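You operate a simulated robot arm through the tools that you are given. There is no shell and no other tool. Be economical: measure what you need, move in short steps, check, and stop when the job is done.

Carry out the task below with a simulated two-armed robot. There is one attempt and no reset: what you move stays moved.

TASK
Wipe up the spill on the top of the check bench with the blue cloth and put it back.

The check looks at the end state, three seconds after you hand in, the way a careful person would. Anything else that was tipped, shoved, dropped, spilled or broken makes it a failure. Flat cloth is picked up by pressing the open fingertips on it (5 to 10 N) and closing them slowly along it; thin cloth reads only 2 to 8 mm in the jaws.

THE ROBOT
Two 7-joint arms with two-finger parallel grippers on one trunk, on a base that drives. Base frame: it is fixed to the floor where the robot stands at the start and does not move with it; the origin is under the middle of the robot, x ahead of it, y to its left, z up. Readings come in m, rad, newtons and seconds.
The left shoulder is at the start at [0.07, 0.163, 1.22], the right one opposite. Payload 3.43 kg a hand.
The TCP of each hand is the grasp point between the finger pads, 0.034 m short of the fingertips. In the tool frame z runs along the fingers and y along their closing line. The gripper opens to 0.128 m. The fingers are 0.024 m wide and 0.012 m thick; the gripper's body (0.048 by 0.13 m) begins 0.096 m behind the TCP.
Orientation is that of the tool frame in the base frame, as a unit quaternion [w, x, y, z]. With the fingers straight down and closing along the base's y, the tool's x points along the base's -x, its y along +y and its z along -z.

THE INTERFACE
- The arms move only by the tool step_arm. It takes "left_series", "right_series" or both (then of equal length, played together; a hand with none holds still); each is a list of rows, each an object of numbers (a shift or turn left out is 0, a gripper value left out holds the last): "tx", "ty", "tz": the shift along the tool's x, y, z in m; "ax", "ay", "az": the turn, a rotation vector about the tool's x, y, z in rad; "gripper": the finger opening in m, from 0 to 0.128. In form: [{"tx": .., "ty": .., "tz": .., "ax": .., "ay": .., "az": .., "gripper": ..}, ...]. A call has 1 to 8 rows; each row is the pose to reach, as a shift and turn from the pose commanded when the call began, along the tool's axes at that moment. Rows are played at 5 a second. More than 0.05 m and 0.15 rad between two rows, or a gripper value outside its range, and nothing of the call is played. Where a pose cannot be reached the arm comes as near as it can. A force on the tool above 40 N (or 10 N above the force at the start of the call, whichever is more), or a blocked arm, ends the call early, and 0.2 s more pass. The fingers move at their own pace (about 0.153 m/s each) and stop on an object; they squeeze with about 23 N. The grip force told is the motor's: it shows also when the fingers shut on nothing. Time passes only in rows, and 0.2 s behind the last, so rows that repeat a pose let the fingers close. It gives the time, the measured TCP pose, the force on the tool (base axes), the opening and the grip force at its end, in the units of the frame above (readings bear some noise).
- Cameras (640 x 400 px; columns grow to the right, rows downward): "scene" is now at [0.1196, -0.0377, 1.426]; the picture's right is [-0.46, -0.89, 0.00], its down [-0.67, 0.34, -0.65] and it looks along [0.58, -0.30, -0.76] (base axes); focal length 287 px, centre (320, 200). "left" rides on the left gripper at [0.076, 0.011, -0.16] in its tool frame; the picture's right is [-0.15, 0.99, 0.00], its down [-0.88, -0.13, -0.46] and it looks along [-0.45, -0.07, 0.89] (tool axes); focal length 234 px, centre (320, 200). "right" rides on the right gripper at [0.076, -0.011, -0.16] in its tool frame; the picture's right is [0.15, 0.99, 0.00], its down [-0.88, 0.13, -0.46] and it looks along [-0.45, 0.07, 0.89] (tool axes); focal length 234 px, centre (320, 200). There is no depth. A picture from a camera that has moved, and an enlarged one, comes with that camera's place and axes in the base frame and with its lens.
- camera(camera): a new picture of that camera. It takes no simulated time.
- raise_lower(by): slides the trunk up (or, below 0, down) by that many m; the arms and the scene camera ride with it, the base frame stays. It gives what a move gives, with no picture.
- base_move(legs): drives the robot by 1 to 6 legs, each [ahead, left, turn to the left] in m, m and rad, along the robot's own axes; the way and the turn of a leg run together, so that a leg with both is an arc; at most 1.5 m and 3.142 rad a leg. The arms and the cameras ride along, it lands a little off, and it stops where it bumps. It gives what a move gives.
- turn_head(pan, tilt): turns the head with the scene camera to pan (to the left, within 1.501 rad either way) and tilt (down, from -0.506 to 1.204), counted from straight ahead of the robot. It gives what a move gives.
- inspect(camera, box): a new picture of the part [left, top, right, bottom] of that camera's present view, enlarged. It takes no simulated time.
- close_job(): hands the job in; it is judged then, once.

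Go step by step. Nothing tells you exact positions but the pictures and the camera data: compare them with the known pose of the tool, close in by small moves and look again before you grip or let go. The budget is 120 turns and 92 pictures, counting those below and the enlarged ones. Unless the task says otherwise, let go and move clear before handing in.

The tools are called after ">>>" as name(argument=value, ...) on one line, values as JSON. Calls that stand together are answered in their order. step_arm: Moves the arms, as the interface text tells. Its arguments: {"type":"object","properties":{"left_series":{"type":"array"},"right_series":{"type":"array"}},"required":[]} The other tools are called the same way: raise_lower (by) slides the trunk up or down; base_move (legs) drives the base; turn_head (pan, tilt) turns the head that bears the scene camera; camera (camera) takes a picture; inspect (camera, box) takes an enlarged picture of a part of a camera's view; close_job () hands the job in.

At the start:

```text
t: 0.0
left_tool_pos: [0.6, -0.0424, 1.1021]
left_orientation: [0.0, 0.0, 1.0, 0.0]
left_wrist_force: [-0.6, -0.2, -0.1]
left_finger_gap: 0.1281
left_grasp_force: 0.0
right_tool_pos: [0.3891, -0.4585, 1.0744]
right_orientation: [0.0, 0.0, 1.0, 0.001]
right_wrist_force: [0.2, 0.1, 0.7]
right_finger_gap: 0.128
right_grasp_force: 0.0
trunk travel left (down, up): [-0.7, 0.24]
robot x, y, heading: [0.0005, 0.0002, 0.001]
head pan, tilt: [-0.473, 0.859]
```

scene: 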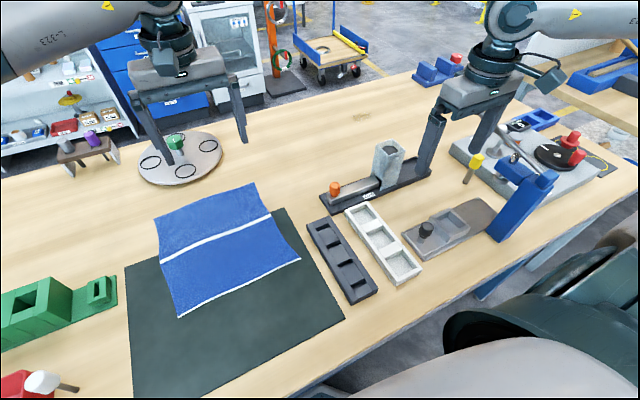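
right: 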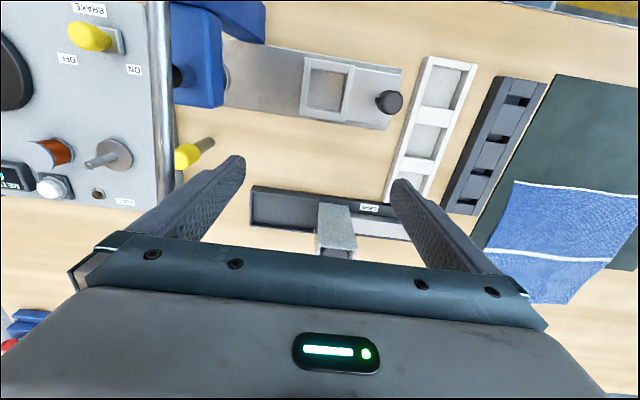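
left: 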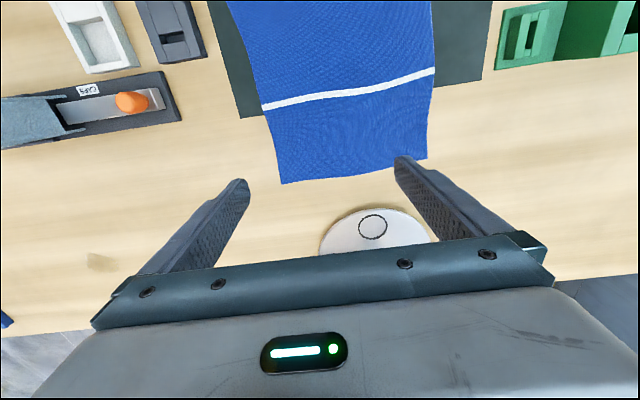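

I see the blue cloth lying on a dark mat on the work bench; the spill on the "check bench" isn't obvious yet. I'll look around with the head.

>>> turn_head(pan=-1.3, tilt=0.5)

>>> camera(camera="scene")

>>> turn_head(pan=1.0, tilt=0.5)

>>> camera(camera="scene")

>>> turn_head(pan=0.0, tilt=0.4)

>>> camera(camera="scene")

```text
t: 1.1
left_tool_pos: [0.5991, -0.0416, 1.1012]
left_orientation: [-0.001, 0.001, 1.0, -0.001]
left_wrist_force: [0.7, -0.7, 0.5]
left_finger_gap: 0.1281
left_grasp_force: 0.1
right_tool_pos: [0.3893, -0.4583, 1.0737]
right_orientation: [0.0, 0.0, 1.0, 0.0]
right_wrist_force: [0.7, 0.0, -0.3]
right_finger_gap: 0.128
right_grasp_force: 0.1
trunk travel left (down, up): [-0.7, 0.24]
robot x, y, heading: [-0.001, -0.0036, 0.001]
head pan, tilt: [-1.3, 0.499]
```

```text
88 pictures are left
camera scene: at [0.0748, -0.0899, 1.4566], right [-0.96, -0.27, 0.0], down [-0.13, 0.46, -0.88], along [0.24, -0.85, -0.48], focal length 287 px, centre (320, 200)
```

scene: 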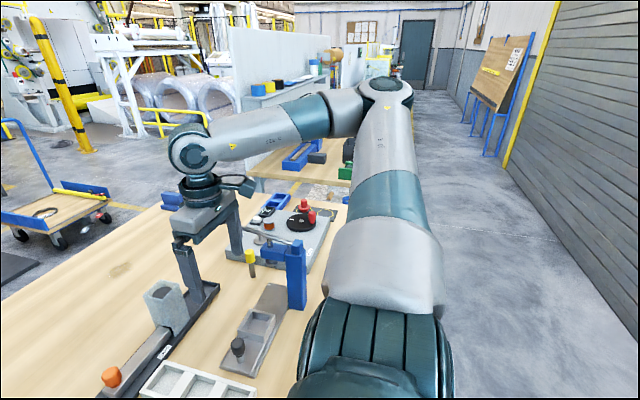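

```text
t: 3.3
left_tool_pos: [0.5993, -0.0417, 1.1029]
left_orientation: [0.0, 0.0, 1.0, 0.0]
left_wrist_force: [-0.5, -0.7, -0.7]
left_finger_gap: 0.1281
left_grasp_force: 0.1
right_tool_pos: [0.3888, -0.4587, 1.073]
right_orientation: [0.0, 0.0, 1.0, 0.0]
right_wrist_force: [0.4, -0.3, -0.4]
right_finger_gap: 0.128
right_grasp_force: 0.1
trunk travel left (down, up): [-0.7, 0.24]
robot x, y, heading: [0.0008, 0.0, -0.006]
head pan, tilt: [1.0, 0.499]
```

```text
87 pictures are left
camera scene: at [0.0996, 0.0743, 1.4566], right [0.84, -0.54, 0.0], down [-0.26, -0.4, -0.88], along [0.47, 0.74, -0.48], focal length 287 px, centre (320, 200)
```

scene: 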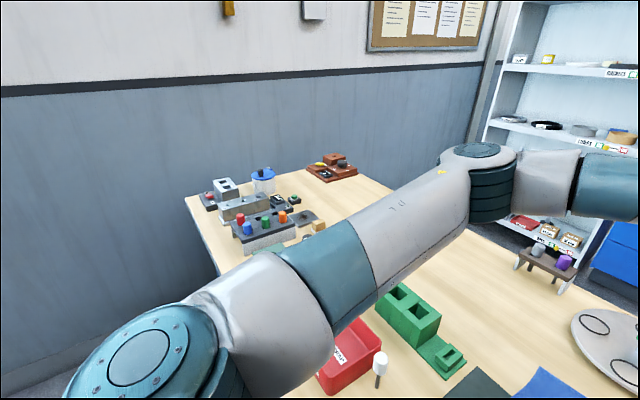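

```text
t: 4.5
left_tool_pos: [0.5992, -0.0441, 1.1005]
left_orientation: [0.0, 0.0, 1.0, 0.0]
left_wrist_force: [-0.2, 0.9, 1.5]
left_finger_gap: 0.1279
left_grasp_force: 0.0
right_tool_pos: [0.3887, -0.459, 1.0745]
right_orientation: [0.0, -0.001, 1.0, -0.001]
right_wrist_force: [0.5, -1.1, 0.1]
right_finger_gap: 0.1278
right_grasp_force: 0.1
trunk travel left (down, up): [-0.7, 0.24]
robot x, y, heading: [0.0032, 0.0007, 0.005]
head pan, tilt: [0.0, 0.4]
```

```text
86 pictures are left
camera scene: at [0.1431, -0.0022, 1.4657], right [0.0, -1.0, 0.0], down [-0.39, 0.0, -0.92], along [0.92, 0.0, -0.39], focal length 287 px, centre (320, 200)
```

scene: 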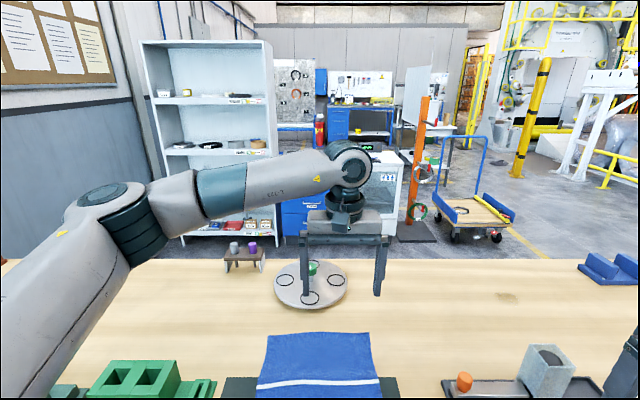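

The nearby second bench to the right shows a shiny patch near its near edge. I'll enlarge that view.

>>> turn_head(pan=-1.1, tilt=0.4)

>>> inspect(camera="scene", box=[260, 60, 480, 260])

>>> inspect(camera="scene", box=[0, 0, 640, 400])

```text
t: 5.9
left_tool_pos: [0.6001, -0.0418, 1.1024]
left_orientation: [-0.001, 0.0, 1.0, -0.001]
left_wrist_force: [-0.4, 0.1, -0.4]
left_finger_gap: 0.1278
left_grasp_force: 0.0
right_tool_pos: [0.3883, -0.4579, 1.0738]
right_orientation: [0.0, 0.0, 1.0, 0.0]
right_wrist_force: [-0.3, 0.7, 0.8]
right_finger_gap: 0.1282
right_grasp_force: 0.1
trunk travel left (down, up): [-0.7, 0.24]
robot x, y, heading: [0.0057, 0.0036, 0.002]
head pan, tilt: [-1.1, 0.4]
```

```text
2.00 times, centred on (370, 160) of scene
camera zoom: at [0.0926, -0.0848, 1.4657], right [-0.89, -0.45, 0.0], down [-0.18, 0.35, -0.92], along [0.42, -0.82, -0.39], focal length 574 px, centre (220, 280)
```

zoom: 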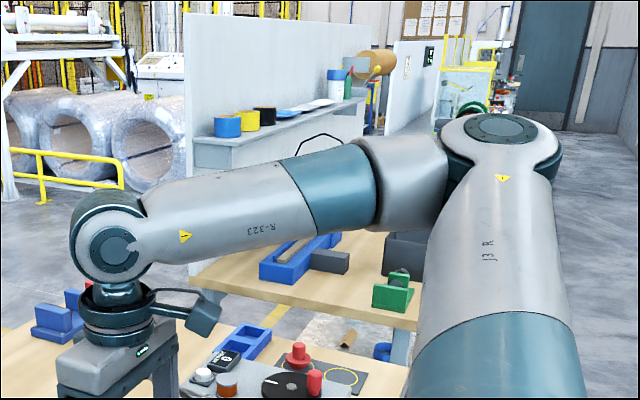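

```text
1.00 times, centred on (320, 200) of scene
camera zoom: at [0.0926, -0.0848, 1.4657], right [-0.89, -0.45, 0.0], down [-0.18, 0.35, -0.92], along [0.42, -0.82, -0.39], focal length 287 px, centre (320, 200)
```

zoom: 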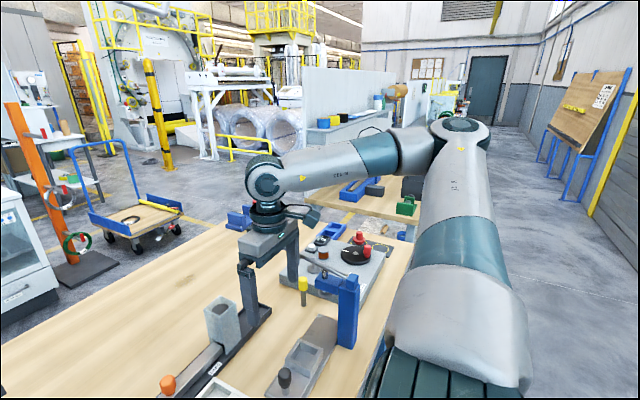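

>>> inspect(camera="left", box=[40, 220, 180, 310])

>>> turn_head(pan=-1.4, tilt=0.45)

>>> raise_lower(by=0.2)

>>> camera(camera="scene")

```text
4.44 times, centred on (110, 265) of left
camera zoom: at [0.5246, -0.0318, 1.263], right [0.15, 0.99, 0.0], down [0.88, -0.13, 0.46], along [0.45, -0.07, -0.89], focal length 1041 px, centre (1253, -89)
```

zoom: 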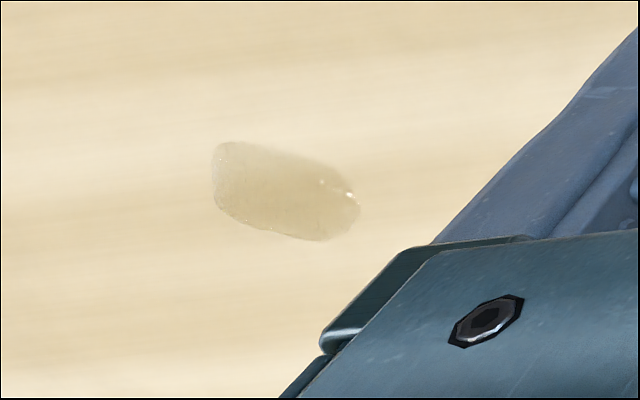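

```text
t: 6.7
left_tool_pos: [0.6007, -0.043, 1.1017]
left_orientation: [0.0, 0.0, 1.0, 0.0]
left_wrist_force: [-0.5, -0.3, 0.4]
left_finger_gap: 0.1281
left_grasp_force: 0.1
right_tool_pos: [0.3889, -0.4591, 1.0739]
right_orientation: [0.0, -0.002, 1.0, -0.001]
right_wrist_force: [0.0, 0.3, 0.4]
right_finger_gap: 0.1281
right_grasp_force: 0.2
trunk travel left (down, up): [-0.7, 0.24]
robot x, y, heading: [-0.0013, -0.0003, -0.001]
head pan, tilt: [-1.4, 0.45]
```

```text
t: 8.8
left_tool_pos: [0.5993, -0.0432, 1.3017]
left_orientation: [0.0, 0.0, 1.0, -0.001]
left_wrist_force: [0.0, 0.5, -0.2]
left_finger_gap: 0.1281
left_grasp_force: 0.0
right_tool_pos: [0.3889, -0.4596, 1.2731]
right_orientation: [0.001, 0.0, 1.0, 0.001]
right_wrist_force: [-0.4, 0.3, 0.2]
right_finger_gap: 0.1283
right_grasp_force: 0.0
trunk travel left (down, up): [-0.9, 0.04]
robot x, y, heading: [0.0009, -0.0017, -0.001]
head pan, tilt: [-1.4, 0.45]
```

```text
82 pictures are left
camera scene: at [0.0662, -0.0929, 1.661], right [-0.99, -0.17, 0.0], down [-0.07, 0.43, -0.9], along [0.15, -0.89, -0.44], focal length 287 px, centre (320, 200)
```

scene: 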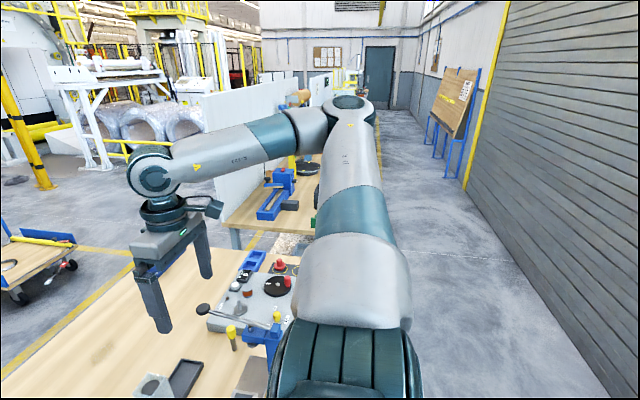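

There is a clear wet puddle on this bench's far half (around x≈0.8, y≈-0.35). Before taking this to be the check bench, I'll back off and look at the second bench too.

>>> base_move(legs=[[-0.6, 0, 0], [0, 0, -0.9]])

>>> turn_head(pan=-0.2, tilt=0.4)

>>> camera(camera="scene")

```text
t: 14.6
left_tool_pos: [-0.2577, -0.4934, 1.3013]
left_orientation: [0.0, 0.432, 0.902, 0.001]
left_wrist_force: [-0.8, 0.0, 0.2]
left_finger_gap: 0.128
left_grasp_force: 0.0
right_tool_pos: [-0.7133, -0.5903, 1.2745]
right_orientation: [0.0, 0.432, 0.902, 0.001]
right_wrist_force: [0.0, 0.3, 0.3]
right_finger_gap: 0.128
right_grasp_force: 0.1
trunk travel left (down, up): [-0.9, 0.04]
robot x, y, heading: [-0.5982, -0.0003, -0.892]
head pan, tilt: [-1.4, 0.45]
```

```text
t: 15.9
left_tool_pos: [-0.2578, -0.4944, 1.3016]
left_orientation: [0.0, 0.433, 0.902, 0.0]
left_wrist_force: [0.0, -0.4, -0.7]
left_finger_gap: 0.1281
left_grasp_force: 0.0
right_tool_pos: [-0.7136, -0.5908, 1.2745]
right_orientation: [0.0, 0.433, 0.901, 0.001]
right_wrist_force: [0.0, 0.9, -0.2]
right_finger_gap: 0.128
right_grasp_force: 0.0
trunk travel left (down, up): [-0.9, 0.04]
robot x, y, heading: [-0.6015, -0.001, -0.888]
head pan, tilt: [-0.201, 0.4]
```

```text
81 pictures are left
camera scene: at [-0.5258, -0.1243, 1.6657], right [-0.89, -0.46, 0.0], down [-0.18, 0.35, -0.92], along [0.42, -0.82, -0.39], focal length 287 px, centre (320, 200)
```

scene: 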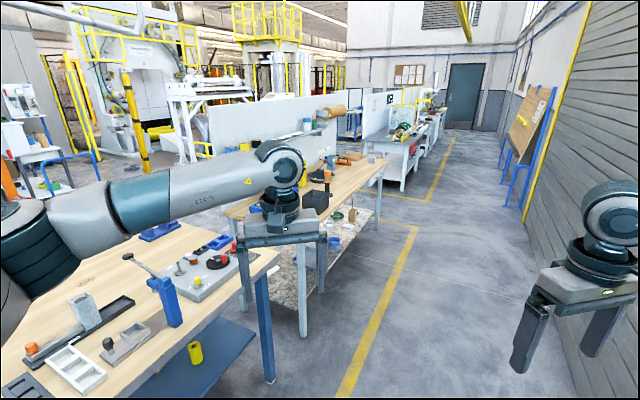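

>>> inspect(camera="scene", box=[200, 100, 460, 290])

>>> base_move(legs=[[0, 0, -0.68], [1.4, 0, 0], [0, 0, 0.75]])

>>> turn_head(pan=0.1, tilt=0.55)

>>> camera(camera="scene")

```text
2.11 times, centred on (330, 195) of scene
camera zoom: at [-0.5258, -0.1243, 1.6657], right [-0.89, -0.46, 0.0], down [-0.18, 0.35, -0.92], along [0.42, -0.82, -0.39], focal length 604 px, centre (299, 210)
```

zoom: 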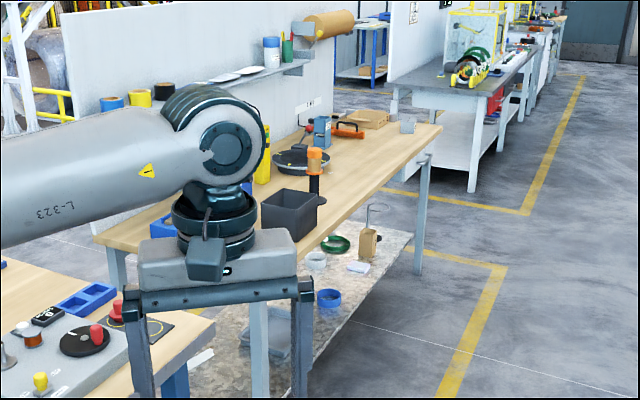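

```text
t: 26.7
left_tool_pos: [-0.2402, -1.8687, 1.3019]
left_orientation: [0.0, 0.405, 0.914, 0.0]
left_wrist_force: [-0.3, 0.0, 0.0]
left_finger_gap: 0.1281
left_grasp_force: 0.1
right_tool_pos: [-0.6907, -1.991, 1.2744]
right_orientation: [0.0, 0.405, 0.914, 0.001]
right_wrist_force: [0.7, -0.5, 0.0]
right_finger_gap: 0.1284
right_grasp_force: 0.2
trunk travel left (down, up): [-0.9, 0.04]
robot x, y, heading: [-0.6119, -1.3924, -0.836]
head pan, tilt: [-0.201, 0.4]
```

```text
t: 27.5
left_tool_pos: [-0.2397, -1.8689, 1.3012]
left_orientation: [0.001, 0.405, 0.914, 0.0]
left_wrist_force: [-0.4, 0.6, -0.2]
left_finger_gap: 0.1281
left_grasp_force: 0.0
right_tool_pos: [-0.6887, -1.991, 1.2731]
right_orientation: [0.0, 0.405, 0.914, 0.001]
right_wrist_force: [0.1, -0.2, 0.7]
right_finger_gap: 0.1281
right_grasp_force: 0.0
trunk travel left (down, up): [-0.9, 0.04]
robot x, y, heading: [-0.6125, -1.397, -0.838]
head pan, tilt: [0.099, 0.55]
```

```text
79 pictures are left
camera scene: at [-0.5097, -1.4953, 1.652], right [-0.67, -0.74, 0.0], down [-0.39, 0.35, -0.85], along [0.63, -0.57, -0.52], focal length 287 px, centre (320, 200)
```

scene: 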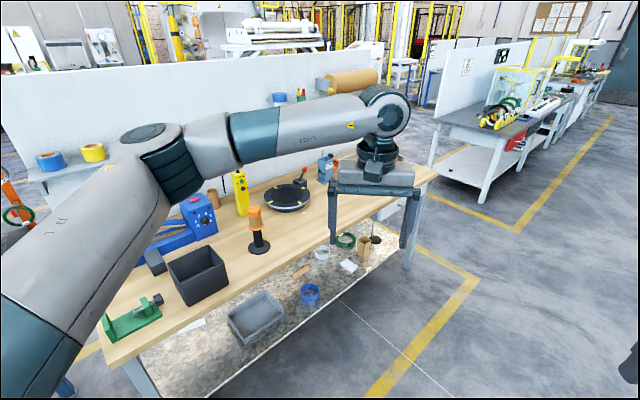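

>>> inspect(camera="scene", box=[90, 140, 450, 365])

>>> camera(camera="left")

>>> inspect(camera="scene", box=[400, 20, 640, 170])

```text
1.78 times, centred on (270, 252) of scene
camera zoom: at [-0.5097, -1.4953, 1.652], right [-0.67, -0.74, 0.0], down [-0.39, 0.35, -0.85], along [0.63, -0.57, -0.52], focal length 510 px, centre (409, 107)
```

zoom: 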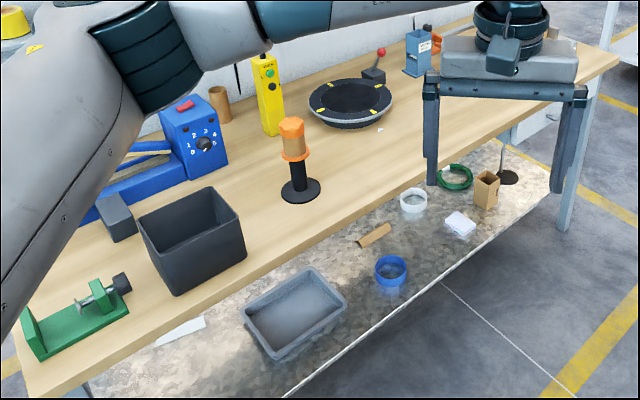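

```text
77 pictures are left
camera left: at [-0.2807, -1.8053, 1.463], right [0.83, 0.56, 0.0], down [0.49, -0.74, 0.46], along [0.25, -0.38, -0.89], focal length 234 px, centre (320, 200)
```

left: 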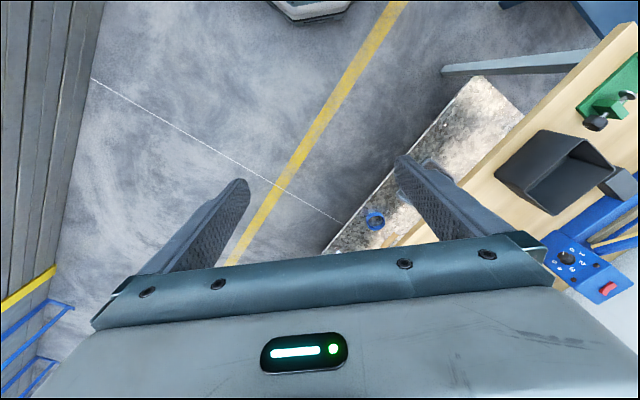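

```text
2.67 times, centred on (520, 95) of scene
camera zoom: at [-0.5097, -1.4953, 1.652], right [-0.67, -0.74, 0.0], down [-0.39, 0.35, -0.85], along [0.63, -0.57, -0.52], focal length 765 px, centre (-213, 480)
```

zoom: 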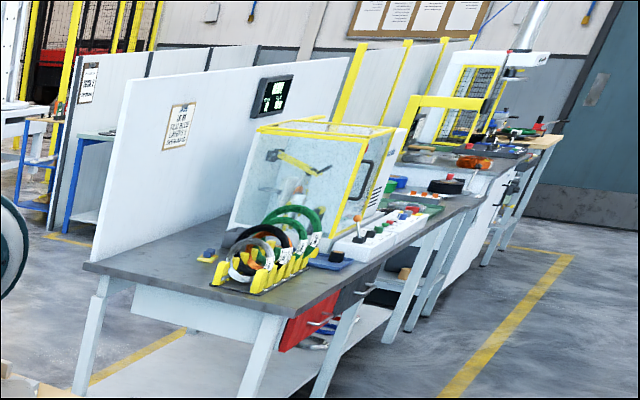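

Bench two shows no spill; the wet puddle on the main (tester) bench at about (0.85, -0.59) is the one. I'll drive back, standing at about y = +0.1 so the right hand can get the cloth's right edge.

>>> base_move(legs=[[0, 0, 0.838], [0, 1.497, 0], [0.6, 0, 0]])

>>> turn_head(pan=-0.3, tilt=0.8)

>>> camera(camera="scene")

```text
t: 40.1
left_tool_pos: [0.5981, 0.0449, 1.3021]
left_orientation: [0.002, 0.0, 1.0, 0.0]
left_wrist_force: [0.4, 0.0, -0.2]
left_finger_gap: 0.1277
left_grasp_force: 0.1
right_tool_pos: [0.3862, -0.37, 1.2741]
right_orientation: [0.001, 0.0, 1.0, 0.0]
right_wrist_force: [-0.1, 0.2, 0.8]
right_finger_gap: 0.1279
right_grasp_force: 0.1
trunk travel left (down, up): [-0.9, 0.04]
robot x, y, heading: [-0.0001, 0.0851, -0.002]
head pan, tilt: [0.099, 0.55]
```

```text
t: 40.9
left_tool_pos: [0.5993, 0.046, 1.3026]
left_orientation: [-0.001, 0.0, 1.0, 0.0]
left_wrist_force: [0.0, 0.7, -0.2]
left_finger_gap: 0.1282
left_grasp_force: 0.0
right_tool_pos: [0.3883, -0.3705, 1.2734]
right_orientation: [0.0, -0.001, 1.0, 0.0]
right_wrist_force: [-0.6, 0.2, 0.9]
right_finger_gap: 0.1279
right_grasp_force: 0.1
trunk travel left (down, up): [-0.9, 0.04]
robot x, y, heading: [-0.0008, 0.0916, 0.003]
head pan, tilt: [-0.3, 0.799]
```

```text
75 pictures are left
camera scene: at [0.1271, 0.0617, 1.6306], right [-0.29, -0.96, 0.0], down [-0.69, 0.21, -0.7], along [0.67, -0.21, -0.72], focal length 287 px, centre (320, 200)
```

scene: 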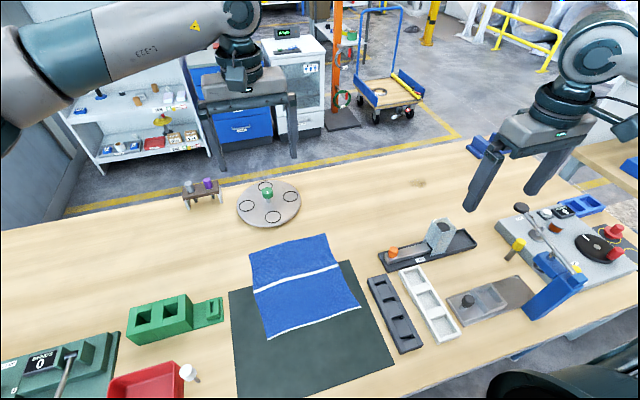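

The cloth's right edge runs along y ≈ -0.146 from x 0.43 to 0.70. I'll move the left hand out of the way and bring the right hand above that edge, turning it a quarter so it closes along x.

>>> step_arm(left_series=[{"ty": 0.035, "tx": 0.01}, {"ty": 0.07, "tx": 0.02}, {"ty": 0.105, "tx": 0.03}, {"ty": 0.14, "tx": 0.04}, {"ty": 0.175, "tx": 0.05}, {"ty": 0.21, "tx": 0.06}, {"ty": 0.245, "tx": 0.07}, {"ty": 0.28, "tx": 0.08}], right_series=[{"az": -0.14, "tx": -0.0225, "ty": 0.03}, {"az": -0.28, "tx": -0.045, "ty": 0.06}, {"az": -0.42, "tx": -0.0675, "ty": 0.09}, {"az": -0.56, "tx": -0.09, "ty": 0.12}, {"az": -0.7, "tx": -0.1125, "ty": 0.15}, {"az": -0.84, "tx": -0.135, "ty": 0.18}, {"az": -0.98, "tx": -0.1575, "ty": 0.21}, {"az": -1.12, "tx": -0.18, "ty": 0.24}])

>>> step_arm(right_series=[{"az": -0.15}, {"az": -0.3}, {"az": -0.45}, {"az": -0.45}])

>>> raise_lower(by=-0.2)

>>> camera(camera="scene")

>>> camera(camera="right")

```text
t: 42.7
left_tool_pos: [0.5199, 0.3315, 1.3013]
left_orientation: [0.0, 0.0, 1.0, -0.003]
left_wrist_force: [-1.1, 1.5, 0.3]
left_finger_gap: 0.1282
left_grasp_force: 0.0
right_tool_pos: [0.529, -0.0983, 1.2711]
right_orientation: [0.002, -0.526, 0.851, -0.007]
right_wrist_force: [-0.1, 1.0, 0.1]
right_finger_gap: 0.1282
right_grasp_force: 0.0
right hand out of reach, approached as far as the arm can: row 7, 8
trunk travel left (down, up): [-0.9, 0.04]
robot x, y, heading: [0.0029, 0.084, 0.0]
head pan, tilt: [-0.3, 0.799]
```

```text
t: 43.7
left_tool_pos: [0.5206, 0.3236, 1.301]
left_orientation: [0.0, 0.0, 1.0, 0.001]
left_wrist_force: [0.6, 0.2, -0.3]
left_finger_gap: 0.1279
left_grasp_force: 0.0
right_tool_pos: [0.4114, -0.036, 1.2396]
right_orientation: [0.002, -0.704, 0.71, -0.002]
right_wrist_force: [-0.2, 0.1, -0.1]
right_finger_gap: 0.128
right_grasp_force: 0.1
right hand out of reach, approached as far as the arm can: row 1, 2, 3, 4
trunk travel left (down, up): [-0.9, 0.04]
robot x, y, heading: [-0.0015, 0.0893, -0.001]
head pan, tilt: [-0.3, 0.799]
```

```text
t: 45.9
left_tool_pos: [0.5202, 0.3249, 1.1017]
left_orientation: [0.0, 0.0, 1.0, 0.001]
left_wrist_force: [-0.3, -0.5, -0.4]
left_finger_gap: 0.128
left_grasp_force: 0.0
right_tool_pos: [0.412, -0.0326, 1.0398]
right_orientation: [0.003, -0.704, 0.71, -0.002]
right_wrist_force: [0.7, 0.3, -0.5]
right_finger_gap: 0.1281
right_grasp_force: 0.0
trunk travel left (down, up): [-0.7, 0.24]
robot x, y, heading: [-0.0029, 0.0858, -0.0]
head pan, tilt: [-0.3, 0.799]
```

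```text
74 pictures are left
camera scene: at [0.1262, 0.0619, 1.4307], right [-0.29, -0.96, 0.0], down [-0.69, 0.21, -0.7], along [0.67, -0.21, -0.72], focal length 287 px, centre (320, 200)
```

scene: 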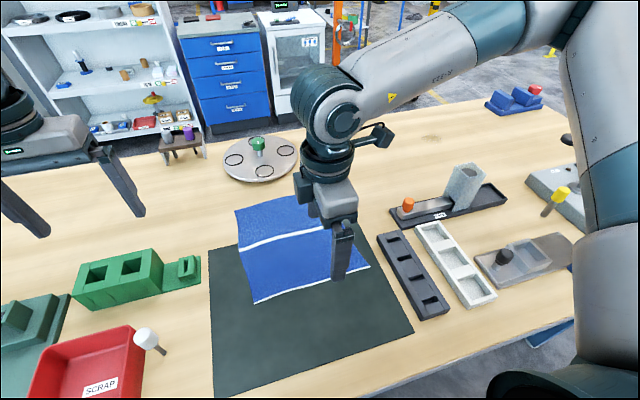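

```text
73 pictures are left
camera right: at [0.4215, -0.1095, 1.1989], right [-0.99, -0.14, -0.01], down [-0.12, 0.88, 0.45], along [-0.06, 0.45, -0.89], focal length 234 px, centre (320, 200)
```

right: 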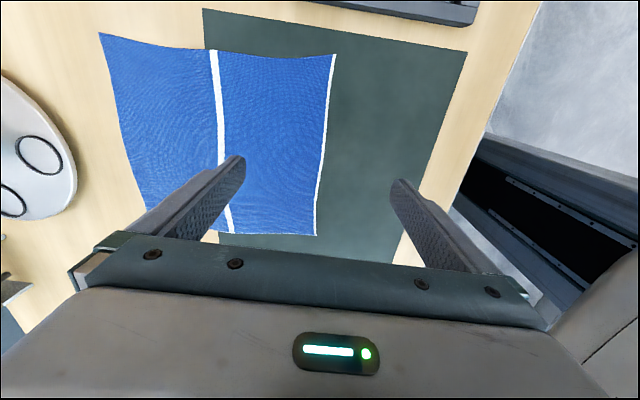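

The hand is turned and clear. Now I'll move over the middle of the right edge (0.56, -0.12), partly close to 6 cm, and come down to just above.

>>> step_arm(right_series=[{"ty": -0.03, "tx": 0.0175, "gripper": 0.06}, {"ty": -0.06, "tx": 0.035}, {"ty": -0.09, "tx": 0.0525}, {"ty": -0.12, "tx": 0.07}, {"ty": -0.15, "tx": 0.087, "tz": 0.02}, {"ty": -0.15, "tx": 0.087, "tz": 0.06}, {"ty": -0.15, "tx": 0.087, "tz": 0.1}, {"ty": -0.15, "tx": 0.087, "tz": 0.13}])

>>> camera(camera="right")

>>> inspect(camera="scene", box=[200, 160, 440, 320])

```text
t: 47.8
left_tool_pos: [0.5159, 0.3246, 1.104]
left_orientation: [0.001, 0.001, 1.0, 0.0]
left_wrist_force: [0.5, 0.8, 0.1]
left_finger_gap: 0.1281
left_grasp_force: 0.0
right_tool_pos: [0.4766, -0.0989, 0.9231]
right_orientation: [0.049, -0.687, 0.724, -0.04]
right_wrist_force: [-15.0, -3.4, 60.0]
right_finger_gap: 0.064
right_grasp_force: 3.6
right hand out of reach, approached as far as the arm can: row 1, 2, 3, 4, 5, 6, 7, 8
trunk travel left (down, up): [-0.7, 0.24]
robot x, y, heading: [-0.0023, 0.091, 0.002]
head pan, tilt: [-0.3, 0.799]
stopped in row 8 (right hand): the force on the tool passed its limit (the readings are from after the stop); the commanded pose is now the measured one
```

```text
72 pictures are left
camera right: at [0.4641, -0.177, 1.0802], right [-0.99, -0.09, -0.13], down [-0.14, 0.88, 0.45], along [0.07, 0.46, -0.88], focal length 234 px, centre (320, 200)
```

right: 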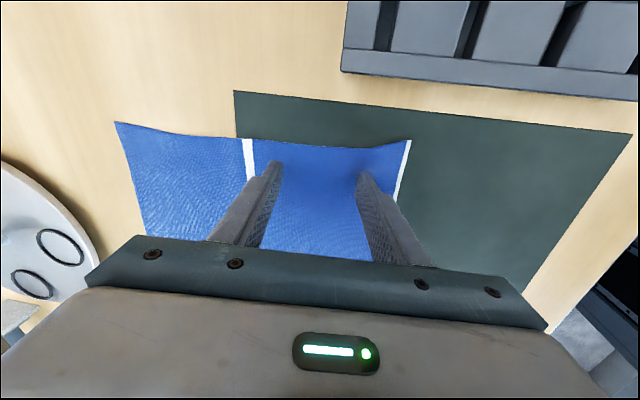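

```text
2.50 times, centred on (320, 240) of scene
camera zoom: at [0.1216, 0.061, 1.4317], right [-0.3, -0.96, 0.0], down [-0.68, 0.21, -0.7], along [0.67, -0.21, -0.71], focal length 717 px, centre (320, 100)
```

zoom: 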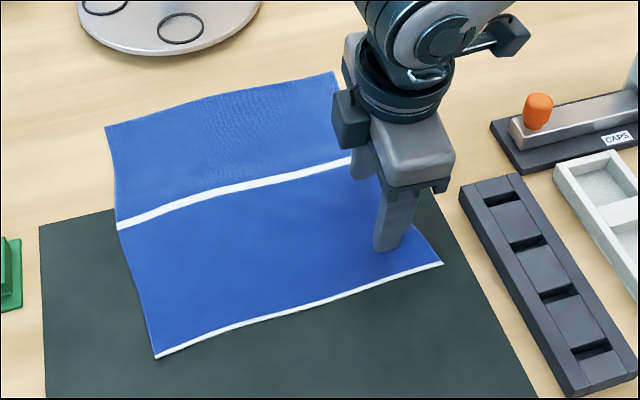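

The fingertips met the surface at z ≈ 0.885, and triangulating again agrees: the bench top is really about 0.885, which puts the spill near (0.795, -0.538) and the cloth at x 0.40–0.66, y -0.13–0.11. This wrist turn is awkward, so I'll lift, turn back and grip the near edge instead.

>>> step_arm(right_series=[{"tz": -0.04}, {"tz": -0.08, "ax": -0.008, "ay": 0.01, "az": 0.14}, {"tz": -0.1, "ax": -0.016, "ay": 0.02, "az": 0.28}, {"tz": -0.1, "ax": -0.024, "ay": 0.03, "az": 0.42, "tx": -0.02, "ty": 0.01}, {"tz": -0.1, "ax": -0.032, "ay": 0.04, "az": 0.56, "tx": -0.04, "ty": 0.02}, {"tz": -0.1, "ax": -0.041, "ay": 0.05, "az": 0.7, "tx": -0.06, "ty": 0.03}, {"tz": -0.1, "ax": -0.049, "ay": 0.06, "az": 0.84, "tx": -0.075, "ty": 0.04}, {"tz": -0.1, "ax": -0.057, "ay": 0.07, "az": 0.98, "tx": -0.084, "ty": 0.057}])

>>> step_arm(right_series=[{"ax": -0.008, "ay": 0.01, "az": 0.14}, {"ax": -0.016, "ay": 0.02, "az": 0.28}, {"ax": -0.024, "ay": 0.03, "az": 0.42}, {"ax": -0.031, "ay": 0.038, "az": 0.54}, {"ax": -0.031, "ay": 0.038, "az": 0.54}])

>>> camera(camera="right")

>>> camera(camera="scene")

```text
t: 49.6
left_tool_pos: [0.5204, 0.3263, 1.1007]
left_orientation: [0.0, -0.001, 1.0, 0.0]
left_wrist_force: [-1.0, 0.2, 0.0]
left_finger_gap: 0.1282
left_grasp_force: 0.0
right_tool_pos: [0.4169, -0.0446, 1.0195]
right_orientation: [0.016, -0.263, 0.965, -0.014]
right_wrist_force: [0.0, -0.6, 0.5]
right_finger_gap: 0.06
right_grasp_force: 0.1
right hand out of reach, approached as far as the arm can: row 1, 6, 7, 8
trunk travel left (down, up): [-0.7, 0.24]
robot x, y, heading: [0.0002, 0.0875, -0.002]
head pan, tilt: [-0.3, 0.799]
```

```text
t: 50.8
left_tool_pos: [0.5195, 0.3259, 1.1003]
left_orientation: [-0.001, -0.001, 1.0, -0.001]
left_wrist_force: [-0.1, -0.7, -0.5]
left_finger_gap: 0.1279
left_grasp_force: 0.1
right_tool_pos: [0.4168, -0.0433, 1.0203]
right_orientation: [-0.003, 0.003, 1.0, -0.001]
right_wrist_force: [-0.2, -0.8, 1.0]
right_finger_gap: 0.0599
right_grasp_force: 0.0
trunk travel left (down, up): [-0.7, 0.24]
robot x, y, heading: [0.001, 0.0881, 0.004]
head pan, tilt: [-0.3, 0.799]
```

```text
70 pictures are left
camera right: at [0.3426, -0.0543, 1.1798], right [-0.14, 0.99, 0.0], down [0.88, 0.12, 0.45], along [0.45, 0.06, -0.89], focal length 234 px, centre (320, 200)
```

right: 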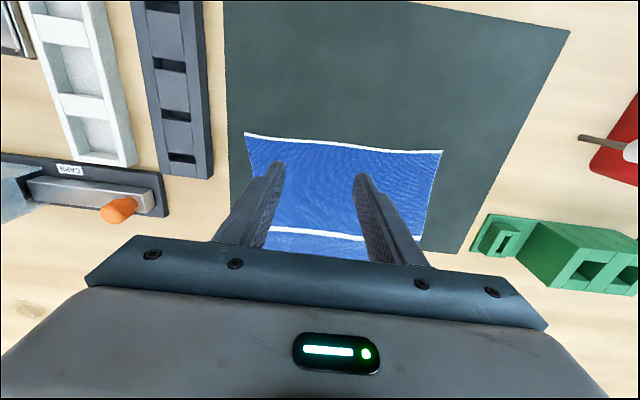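

```text
69 pictures are left
camera scene: at [0.1269, 0.0618, 1.4306], right [-0.3, -0.96, 0.0], down [-0.69, 0.21, -0.7], along [0.67, -0.21, -0.72], focal length 287 px, centre (320, 200)
```

scene: 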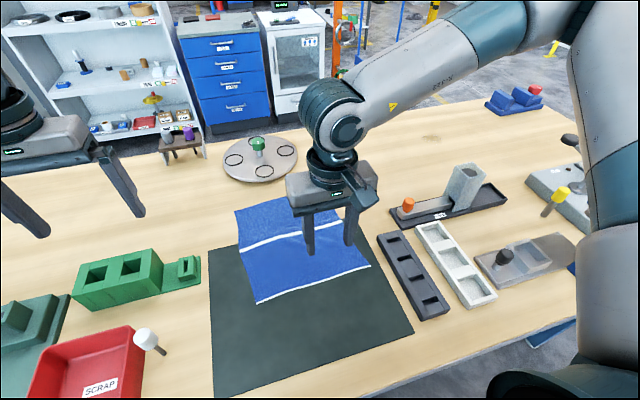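

The near edge runs from (0.415, -0.138) to (0.402, 0.109). I'll go to (0.425, -0.015) and lower towards contact at a TCP height of about 0.92.

>>> step_arm(right_series=[{"tx": -0.004, "ty": 0.014, "tz": 0.03}, {"tx": -0.008, "ty": 0.028, "tz": 0.06}, {"tx": -0.008, "ty": 0.028, "tz": 0.08}, {"tx": -0.008, "ty": 0.028, "tz": 0.088}, {"tx": -0.008, "ty": 0.028, "tz": 0.092}])

>>> camera(camera="right")

```text
t: 52.0
left_tool_pos: [0.519, 0.3261, 1.1012]
left_orientation: [-0.002, -0.001, 1.0, 0.0]
left_wrist_force: [0.9, 0.4, -1.3]
left_finger_gap: 0.1279
left_grasp_force: 0.0
right_tool_pos: [0.4231, -0.0642, 0.9605]
right_orientation: [-0.002, 0.003, 1.0, -0.002]
right_wrist_force: [-0.8, -0.5, -0.2]
right_finger_gap: 0.0601
right_grasp_force: 0.0
right hand out of reach, approached as far as the arm can: row 1, 2, 3, 4, 5
trunk travel left (down, up): [-0.7, 0.24]
robot x, y, heading: [0.0001, 0.0857, 0.001]
head pan, tilt: [-0.3, 0.799]
```

```text
68 pictures are left
camera right: at [0.3493, -0.0751, 1.1198], right [-0.14, 0.99, 0.0], down [0.88, 0.13, 0.45], along [0.45, 0.06, -0.89], focal length 234 px, centre (320, 200)
```

right: 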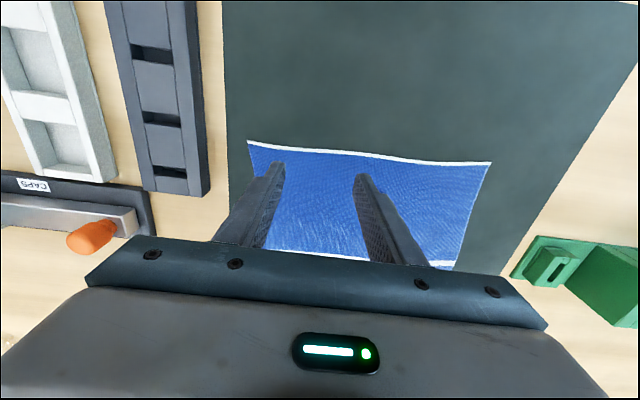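

The right arm can't cross that far left, so I'll raise the trunk 5 cm and shift the robot 12 cm left.

>>> raise_lower(by=0.05)

>>> base_move(legs=[[0, 0.12, 0]])

>>> step_arm(right_series=[{"ty": -0.03}, {"ty": -0.05, "tz": 0.02}, {"ty": -0.065, "tz": 0.05}, {"ty": -0.065, "tz": 0.07}])

>>> camera(camera="right")

```text
t: 52.9
left_tool_pos: [0.5205, 0.3253, 1.1507]
left_orientation: [-0.001, -0.001, 1.0, -0.001]
left_wrist_force: [-0.7, 1.1, 0.3]
left_finger_gap: 0.1281
left_grasp_force: 0.1
right_tool_pos: [0.4232, -0.0645, 1.0098]
right_orientation: [-0.004, 0.003, 1.0, 0.0]
right_wrist_force: [-0.3, 0.7, -0.3]
right_finger_gap: 0.0598
right_grasp_force: 0.0
trunk travel left (down, up): [-0.75, 0.19]
robot x, y, heading: [0.0002, 0.0851, -0.001]
head pan, tilt: [-0.3, 0.799]
```

```text
t: 54.2
left_tool_pos: [0.5205, 0.4439, 1.1508]
left_orientation: [-0.001, 0.0, 1.0, 0.0]
left_wrist_force: [-0.1, -1.5, -0.8]
left_finger_gap: 0.1281
left_grasp_force: 0.0
right_tool_pos: [0.4238, 0.055, 1.011]
right_orientation: [-0.002, 0.004, 1.0, 0.0]
right_wrist_force: [0.1, -0.8, -0.4]
right_finger_gap: 0.06
right_grasp_force: 0.0
trunk travel left (down, up): [-0.75, 0.19]
robot x, y, heading: [0.0009, 0.2107, -0.001]
head pan, tilt: [-0.3, 0.799]
```

```text
t: 55.2
left_tool_pos: [0.521, 0.4446, 1.1508]
left_orientation: [-0.001, 0.001, 1.0, 0.0]
left_wrist_force: [-0.1, 0.5, 0.5]
left_finger_gap: 0.128
left_grasp_force: 0.1
right_tool_pos: [0.4224, -0.0098, 0.9401]
right_orientation: [-0.002, 0.004, 1.0, 0.0]
right_wrist_force: [-0.9, 0.1, 0.1]
right_finger_gap: 0.0599
right_grasp_force: 0.1
trunk travel left (down, up): [-0.75, 0.19]
robot x, y, heading: [0.0019, 0.2068, -0.004]
head pan, tilt: [-0.3, 0.799]
```

```text
67 pictures are left
camera right: at [0.3482, -0.0203, 1.0998], right [-0.14, 0.99, 0.0], down [0.88, 0.12, 0.45], along [0.45, 0.06, -0.89], focal length 234 px, centre (320, 200)
```

right: 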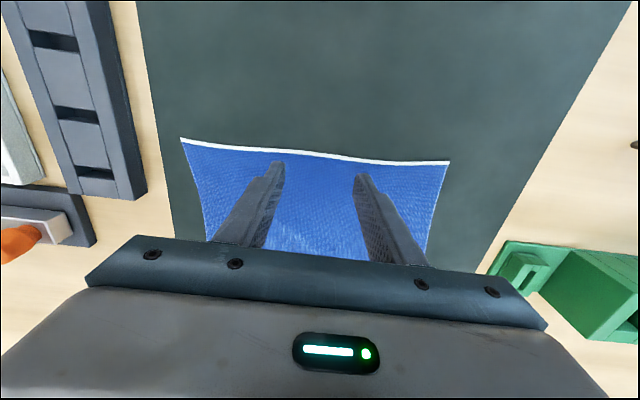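

Now I'm in reach and centred on the edge. Lowering in small steps until contact.

>>> step_arm(right_series=[{"tz": 0.006}, {"tz": 0.011}, {"tz": 0.015}])

```text
t: 56.0
left_tool_pos: [0.5202, 0.4459, 1.1504]
left_orientation: [0.0, 0.001, 1.0, 0.0]
left_wrist_force: [-1.0, 0.0, 0.2]
left_finger_gap: 0.1281
left_grasp_force: 0.1
right_tool_pos: [0.4227, -0.0107, 0.9252]
right_orientation: [-0.003, 0.004, 1.0, -0.001]
right_wrist_force: [0.3, -0.4, -0.6]
right_finger_gap: 0.0597
right_grasp_force: 0.1
trunk travel left (down, up): [-0.75, 0.19]
robot x, y, heading: [-0.0021, 0.2079, 0.003]
head pan, tilt: [-0.3, 0.799]
```

>>> step_arm(right_series=[{"tz": 0.003}, {"tz": 0.005}])

```text
t: 56.6
left_tool_pos: [0.5208, 0.4452, 1.1505]
left_orientation: [-0.002, 0.002, 1.0, 0.0]
left_wrist_force: [-0.1, -0.4, 0.0]
left_finger_gap: 0.1281
left_grasp_force: 0.0
right_tool_pos: [0.4228, -0.0097, 0.9194]
right_orientation: [-0.003, 0.004, 1.0, -0.001]
right_wrist_force: [0.2, -0.1, 0.7]
right_finger_gap: 0.0603
right_grasp_force: 0.0
trunk travel left (down, up): [-0.75, 0.19]
robot x, y, heading: [0.0012, 0.2085, -0.002]
head pan, tilt: [-0.3, 0.799]
```

No contact yet; continuing down in 2 mm steps.

>>> step_arm(right_series=[{"tz": 0.002}, {"tz": 0.004}])

```text
t: 57.2
left_tool_pos: [0.5201, 0.4448, 1.1511]
left_orientation: [-0.001, 0.001, 1.0, 0.0]
left_wrist_force: [-0.9, 0.2, 0.2]
left_finger_gap: 0.1278
left_grasp_force: 0.1
right_tool_pos: [0.4227, -0.0101, 0.9189]
right_orientation: [-0.003, 0.004, 1.0, 0.0]
right_wrist_force: [0.7, 1.8, 2.7]
right_finger_gap: 0.0601
right_grasp_force: 0.1
trunk travel left (down, up): [-0.75, 0.19]
robot x, y, heading: [0.0016, 0.208, 0.003]
head pan, tilt: [-0.3, 0.799]
```

>>> step_arm(right_series=[{"tz": 0.002}, {"tz": 0.004}])

```text
t: 57.8
left_tool_pos: [0.5186, 0.4473, 1.1516]
left_orientation: [0.001, 0.0, 1.0, -0.001]
left_wrist_force: [-0.1, 0.3, 0.0]
left_finger_gap: 0.1281
left_grasp_force: 0.1
right_tool_pos: [0.4231, -0.0114, 0.9194]
right_orientation: [-0.001, 0.003, 1.0, 0.0]
right_wrist_force: [0.8, 7.3, 23.5]
right_finger_gap: 0.0599
right_grasp_force: 0.1
right hand out of reach, approached as far as the arm can: row 1, 2
trunk travel left (down, up): [-0.75, 0.19]
robot x, y, heading: [0.0003, 0.2042, -0.001]
head pan, tilt: [-0.3, 0.799]
```

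Now 23 N is too hard; back off 3 mm for about 8 N and close slowly.

>>> step_arm(right_series=[{"tz": -0.003}, {"tz": -0.003}])

```text
t: 58.4
left_tool_pos: [0.5211, 0.4439, 1.1508]
left_orientation: [-0.001, 0.0, 1.0, 0.0]
left_wrist_force: [-0.1, 0.3, -0.5]
left_finger_gap: 0.128
left_grasp_force: 0.1
right_tool_pos: [0.4221, -0.0151, 0.9187]
right_orientation: [-0.004, 0.005, 1.0, -0.001]
right_wrist_force: [0.9, -2.1, 3.1]
right_finger_gap: 0.0588
right_grasp_force: 0.0
trunk travel left (down, up): [-0.75, 0.19]
robot x, y, heading: [-0.003, 0.2083, 0.0]
head pan, tilt: [-0.3, 0.799]
```

>>> step_arm(right_series=[{"tz": 0.001}, {"tz": 0.0015, "gripper": 0.052}, {"tz": 0.0015, "gripper": 0.044}, {"tz": 0.0015, "gripper": 0.036}, {"tz": 0.0015, "gripper": 0.028}, {"tz": 0.0015, "gripper": 0.02}, {"tz": 0.0015, "gripper": 0.012}, {"tz": 0.0015, "gripper": 0.006}])

>>> camera(camera="right")

```text
t: 60.2
left_tool_pos: [0.5204, 0.446, 1.151]
left_orientation: [0.0, 0.0, 1.0, 0.0]
left_wrist_force: [0.9, 0.6, 0.4]
left_finger_gap: 0.128
left_grasp_force: 0.0
right_tool_pos: [0.4223, -0.0132, 0.9185]
right_orientation: [-0.003, 0.005, 1.0, -0.001]
right_wrist_force: [0.8, -0.7, 14.0]
right_finger_gap: 0.0046
right_grasp_force: 0.0
trunk travel left (down, up): [-0.75, 0.19]
robot x, y, heading: [-0.0019, 0.2071, 0.0]
head pan, tilt: [-0.3, 0.799]
```

```text
66 pictures are left
camera right: at [0.3473, -0.0236, 1.0778], right [-0.14, 0.99, 0.0], down [0.88, 0.12, 0.45], along [0.45, 0.06, -0.89], focal length 234 px, centre (320, 200)
```

right: 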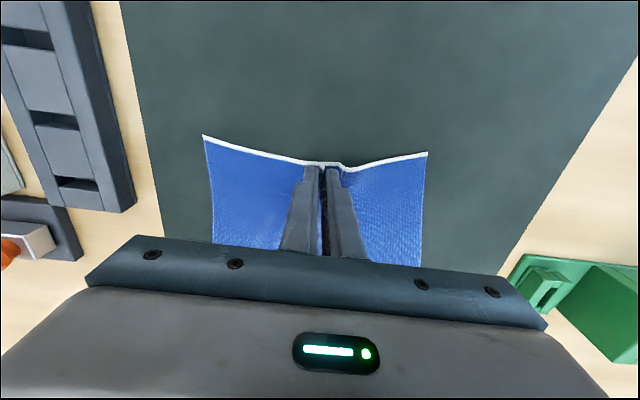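

The cloth gathered nicely between the tips. Close fully and lift a little to check.

>>> step_arm(right_series=[{"gripper": 0.0}, {"gripper": 0.0}, {"tz": -0.01}, {"tz": -0.03}, {"tz": -0.06}, {"tz": -0.06}])

>>> camera(camera="right")

>>> inspect(camera="scene", box=[160, 140, 480, 340])

```text
t: 61.6
left_tool_pos: [0.5205, 0.445, 1.1502]
left_orientation: [-0.001, 0.001, 1.0, 0.0]
left_wrist_force: [0.4, -0.2, -0.3]
left_finger_gap: 0.1281
left_grasp_force: 0.0
right_tool_pos: [0.4222, -0.0133, 0.9772]
right_orientation: [-0.003, 0.004, 1.0, -0.001]
right_wrist_force: [-0.1, 0.4, 0.2]
right_finger_gap: 0.0034
right_grasp_force: 23.2
trunk travel left (down, up): [-0.75, 0.19]
robot x, y, heading: [-0.003, 0.2023, -0.0]
head pan, tilt: [-0.3, 0.799]
```

```text
65 pictures are left
camera right: at [0.3492, -0.0238, 1.1372], right [-0.14, 0.99, 0.0], down [0.88, 0.12, 0.45], along [0.45, 0.06, -0.89], focal length 234 px, centre (320, 200)
```

right: 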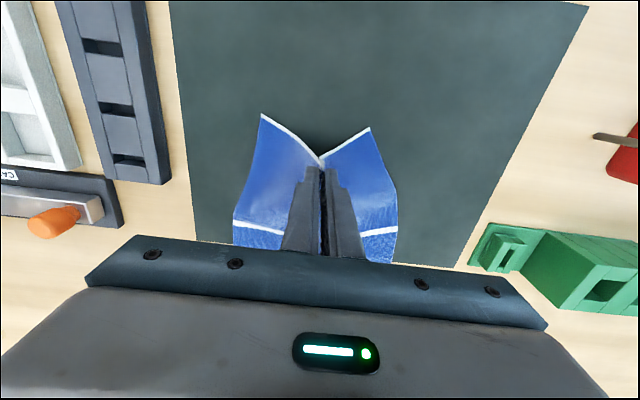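

```text
2.00 times, centred on (320, 240) of scene
camera zoom: at [0.1274, 0.1817, 1.4805], right [-0.3, -0.95, 0.0], down [-0.69, 0.21, -0.7], along [0.67, -0.21, -0.72], focal length 574 px, centre (320, 120)
```

zoom: 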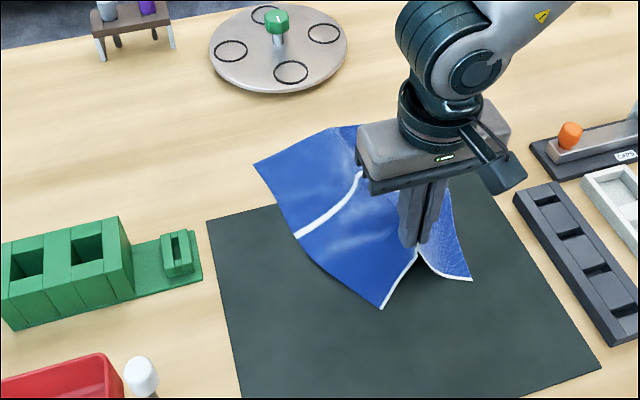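

The cloth is held (3.4 mm, 23 N). I'll lift it high, moving it a little forward so the tail clears.

>>> step_arm(right_series=[{"tz": -0.02, "tx": -0.025}, {"tz": -0.04, "tx": -0.05}, {"tz": -0.06, "tx": -0.075}, {"tz": -0.08, "tx": -0.1}, {"tz": -0.1, "tx": -0.125}, {"tz": -0.12, "tx": -0.15}, {"tz": -0.14, "tx": -0.18}, {"tz": -0.16, "tx": -0.21}])

>>> raise_lower(by=0.18)

>>> camera(camera="scene")

```text
t: 63.4
left_tool_pos: [0.5213, 0.4445, 1.1505]
left_orientation: [-0.001, 0.001, 1.0, 0.0]
left_wrist_force: [0.3, 0.5, 0.6]
left_finger_gap: 0.128
left_grasp_force: 0.1
right_tool_pos: [0.6355, -0.0151, 1.1369]
right_orientation: [-0.003, 0.004, 1.0, -0.001]
right_wrist_force: [0.5, 0.3, -0.1]
right_finger_gap: 0.0031
right_grasp_force: 22.7
trunk travel left (down, up): [-0.75, 0.19]
robot x, y, heading: [0.0012, 0.2067, -0.0]
head pan, tilt: [-0.3, 0.799]
```

```text
t: 65.4
left_tool_pos: [0.5204, 0.4459, 1.3306]
left_orientation: [-0.001, 0.001, 1.0, 0.0]
left_wrist_force: [0.3, 0.4, 0.3]
left_finger_gap: 0.1279
left_grasp_force: 0.0
right_tool_pos: [0.634, -0.0145, 1.3183]
right_orientation: [-0.003, 0.005, 1.0, -0.001]
right_wrist_force: [-0.1, -0.3, 0.9]
right_finger_gap: 0.0033
right_grasp_force: 22.8
trunk travel left (down, up): [-0.93, 0.01]
robot x, y, heading: [-0.0016, 0.2069, 0.001]
head pan, tilt: [-0.3, 0.799]
```

```text
63 pictures are left
camera scene: at [0.1269, 0.182, 1.6606], right [-0.3, -0.95, 0.0], down [-0.68, 0.21, -0.7], along [0.67, -0.21, -0.72], focal length 287 px, centre (320, 200)
```

scene: 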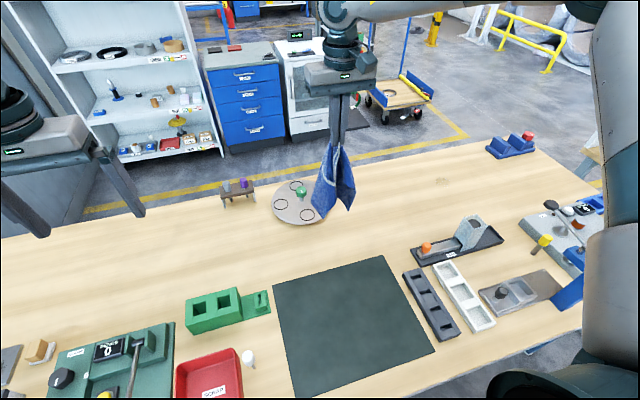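

The cloth hangs freely. Now drive right by 0.54 m so the spill is in front of the right hand, then look.

>>> base_move(legs=[[0, -0.54, 0]])

>>> camera(camera="scene")

>>> camera(camera="right")

```text
t: 68.5
left_tool_pos: [0.5187, -0.0946, 1.3314]
left_orientation: [-0.001, 0.002, 1.0, -0.001]
left_wrist_force: [-0.7, 0.0, -0.4]
left_finger_gap: 0.1278
left_grasp_force: 0.0
right_tool_pos: [0.6316, -0.5539, 1.3173]
right_orientation: [-0.002, 0.004, 1.0, -0.002]
right_wrist_force: [0.0, 0.2, 0.1]
right_finger_gap: 0.0032
right_grasp_force: 22.3
trunk travel left (down, up): [-0.93, 0.01]
robot x, y, heading: [-0.0034, -0.3304, -0.006]
head pan, tilt: [-0.3, 0.799]
```

```text
62 pictures are left
camera scene: at [0.1256, -0.3569, 1.6607], right [-0.3, -0.95, 0.0], down [-0.68, 0.21, -0.7], along [0.67, -0.21, -0.72], focal length 287 px, centre (320, 200)
```

scene: 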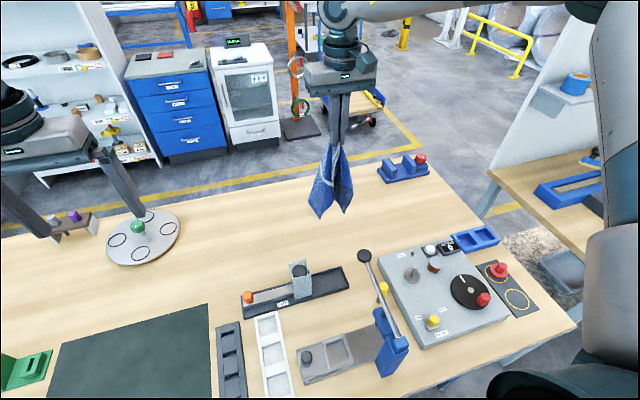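

```text
61 pictures are left
camera right: at [0.558, -0.5645, 1.477], right [-0.14, 0.99, 0.0], down [0.88, 0.12, 0.45], along [0.45, 0.06, -0.89], focal length 234 px, centre (320, 200)
```

right: 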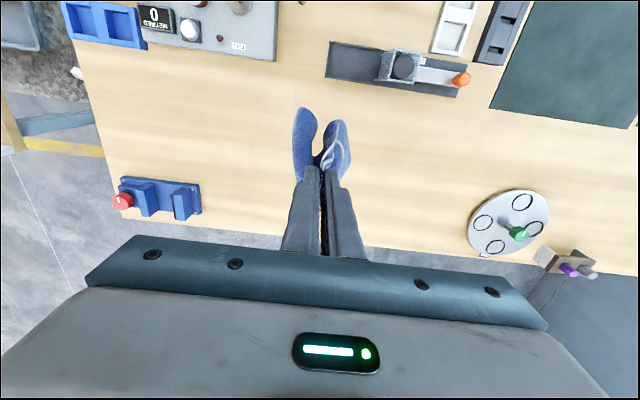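

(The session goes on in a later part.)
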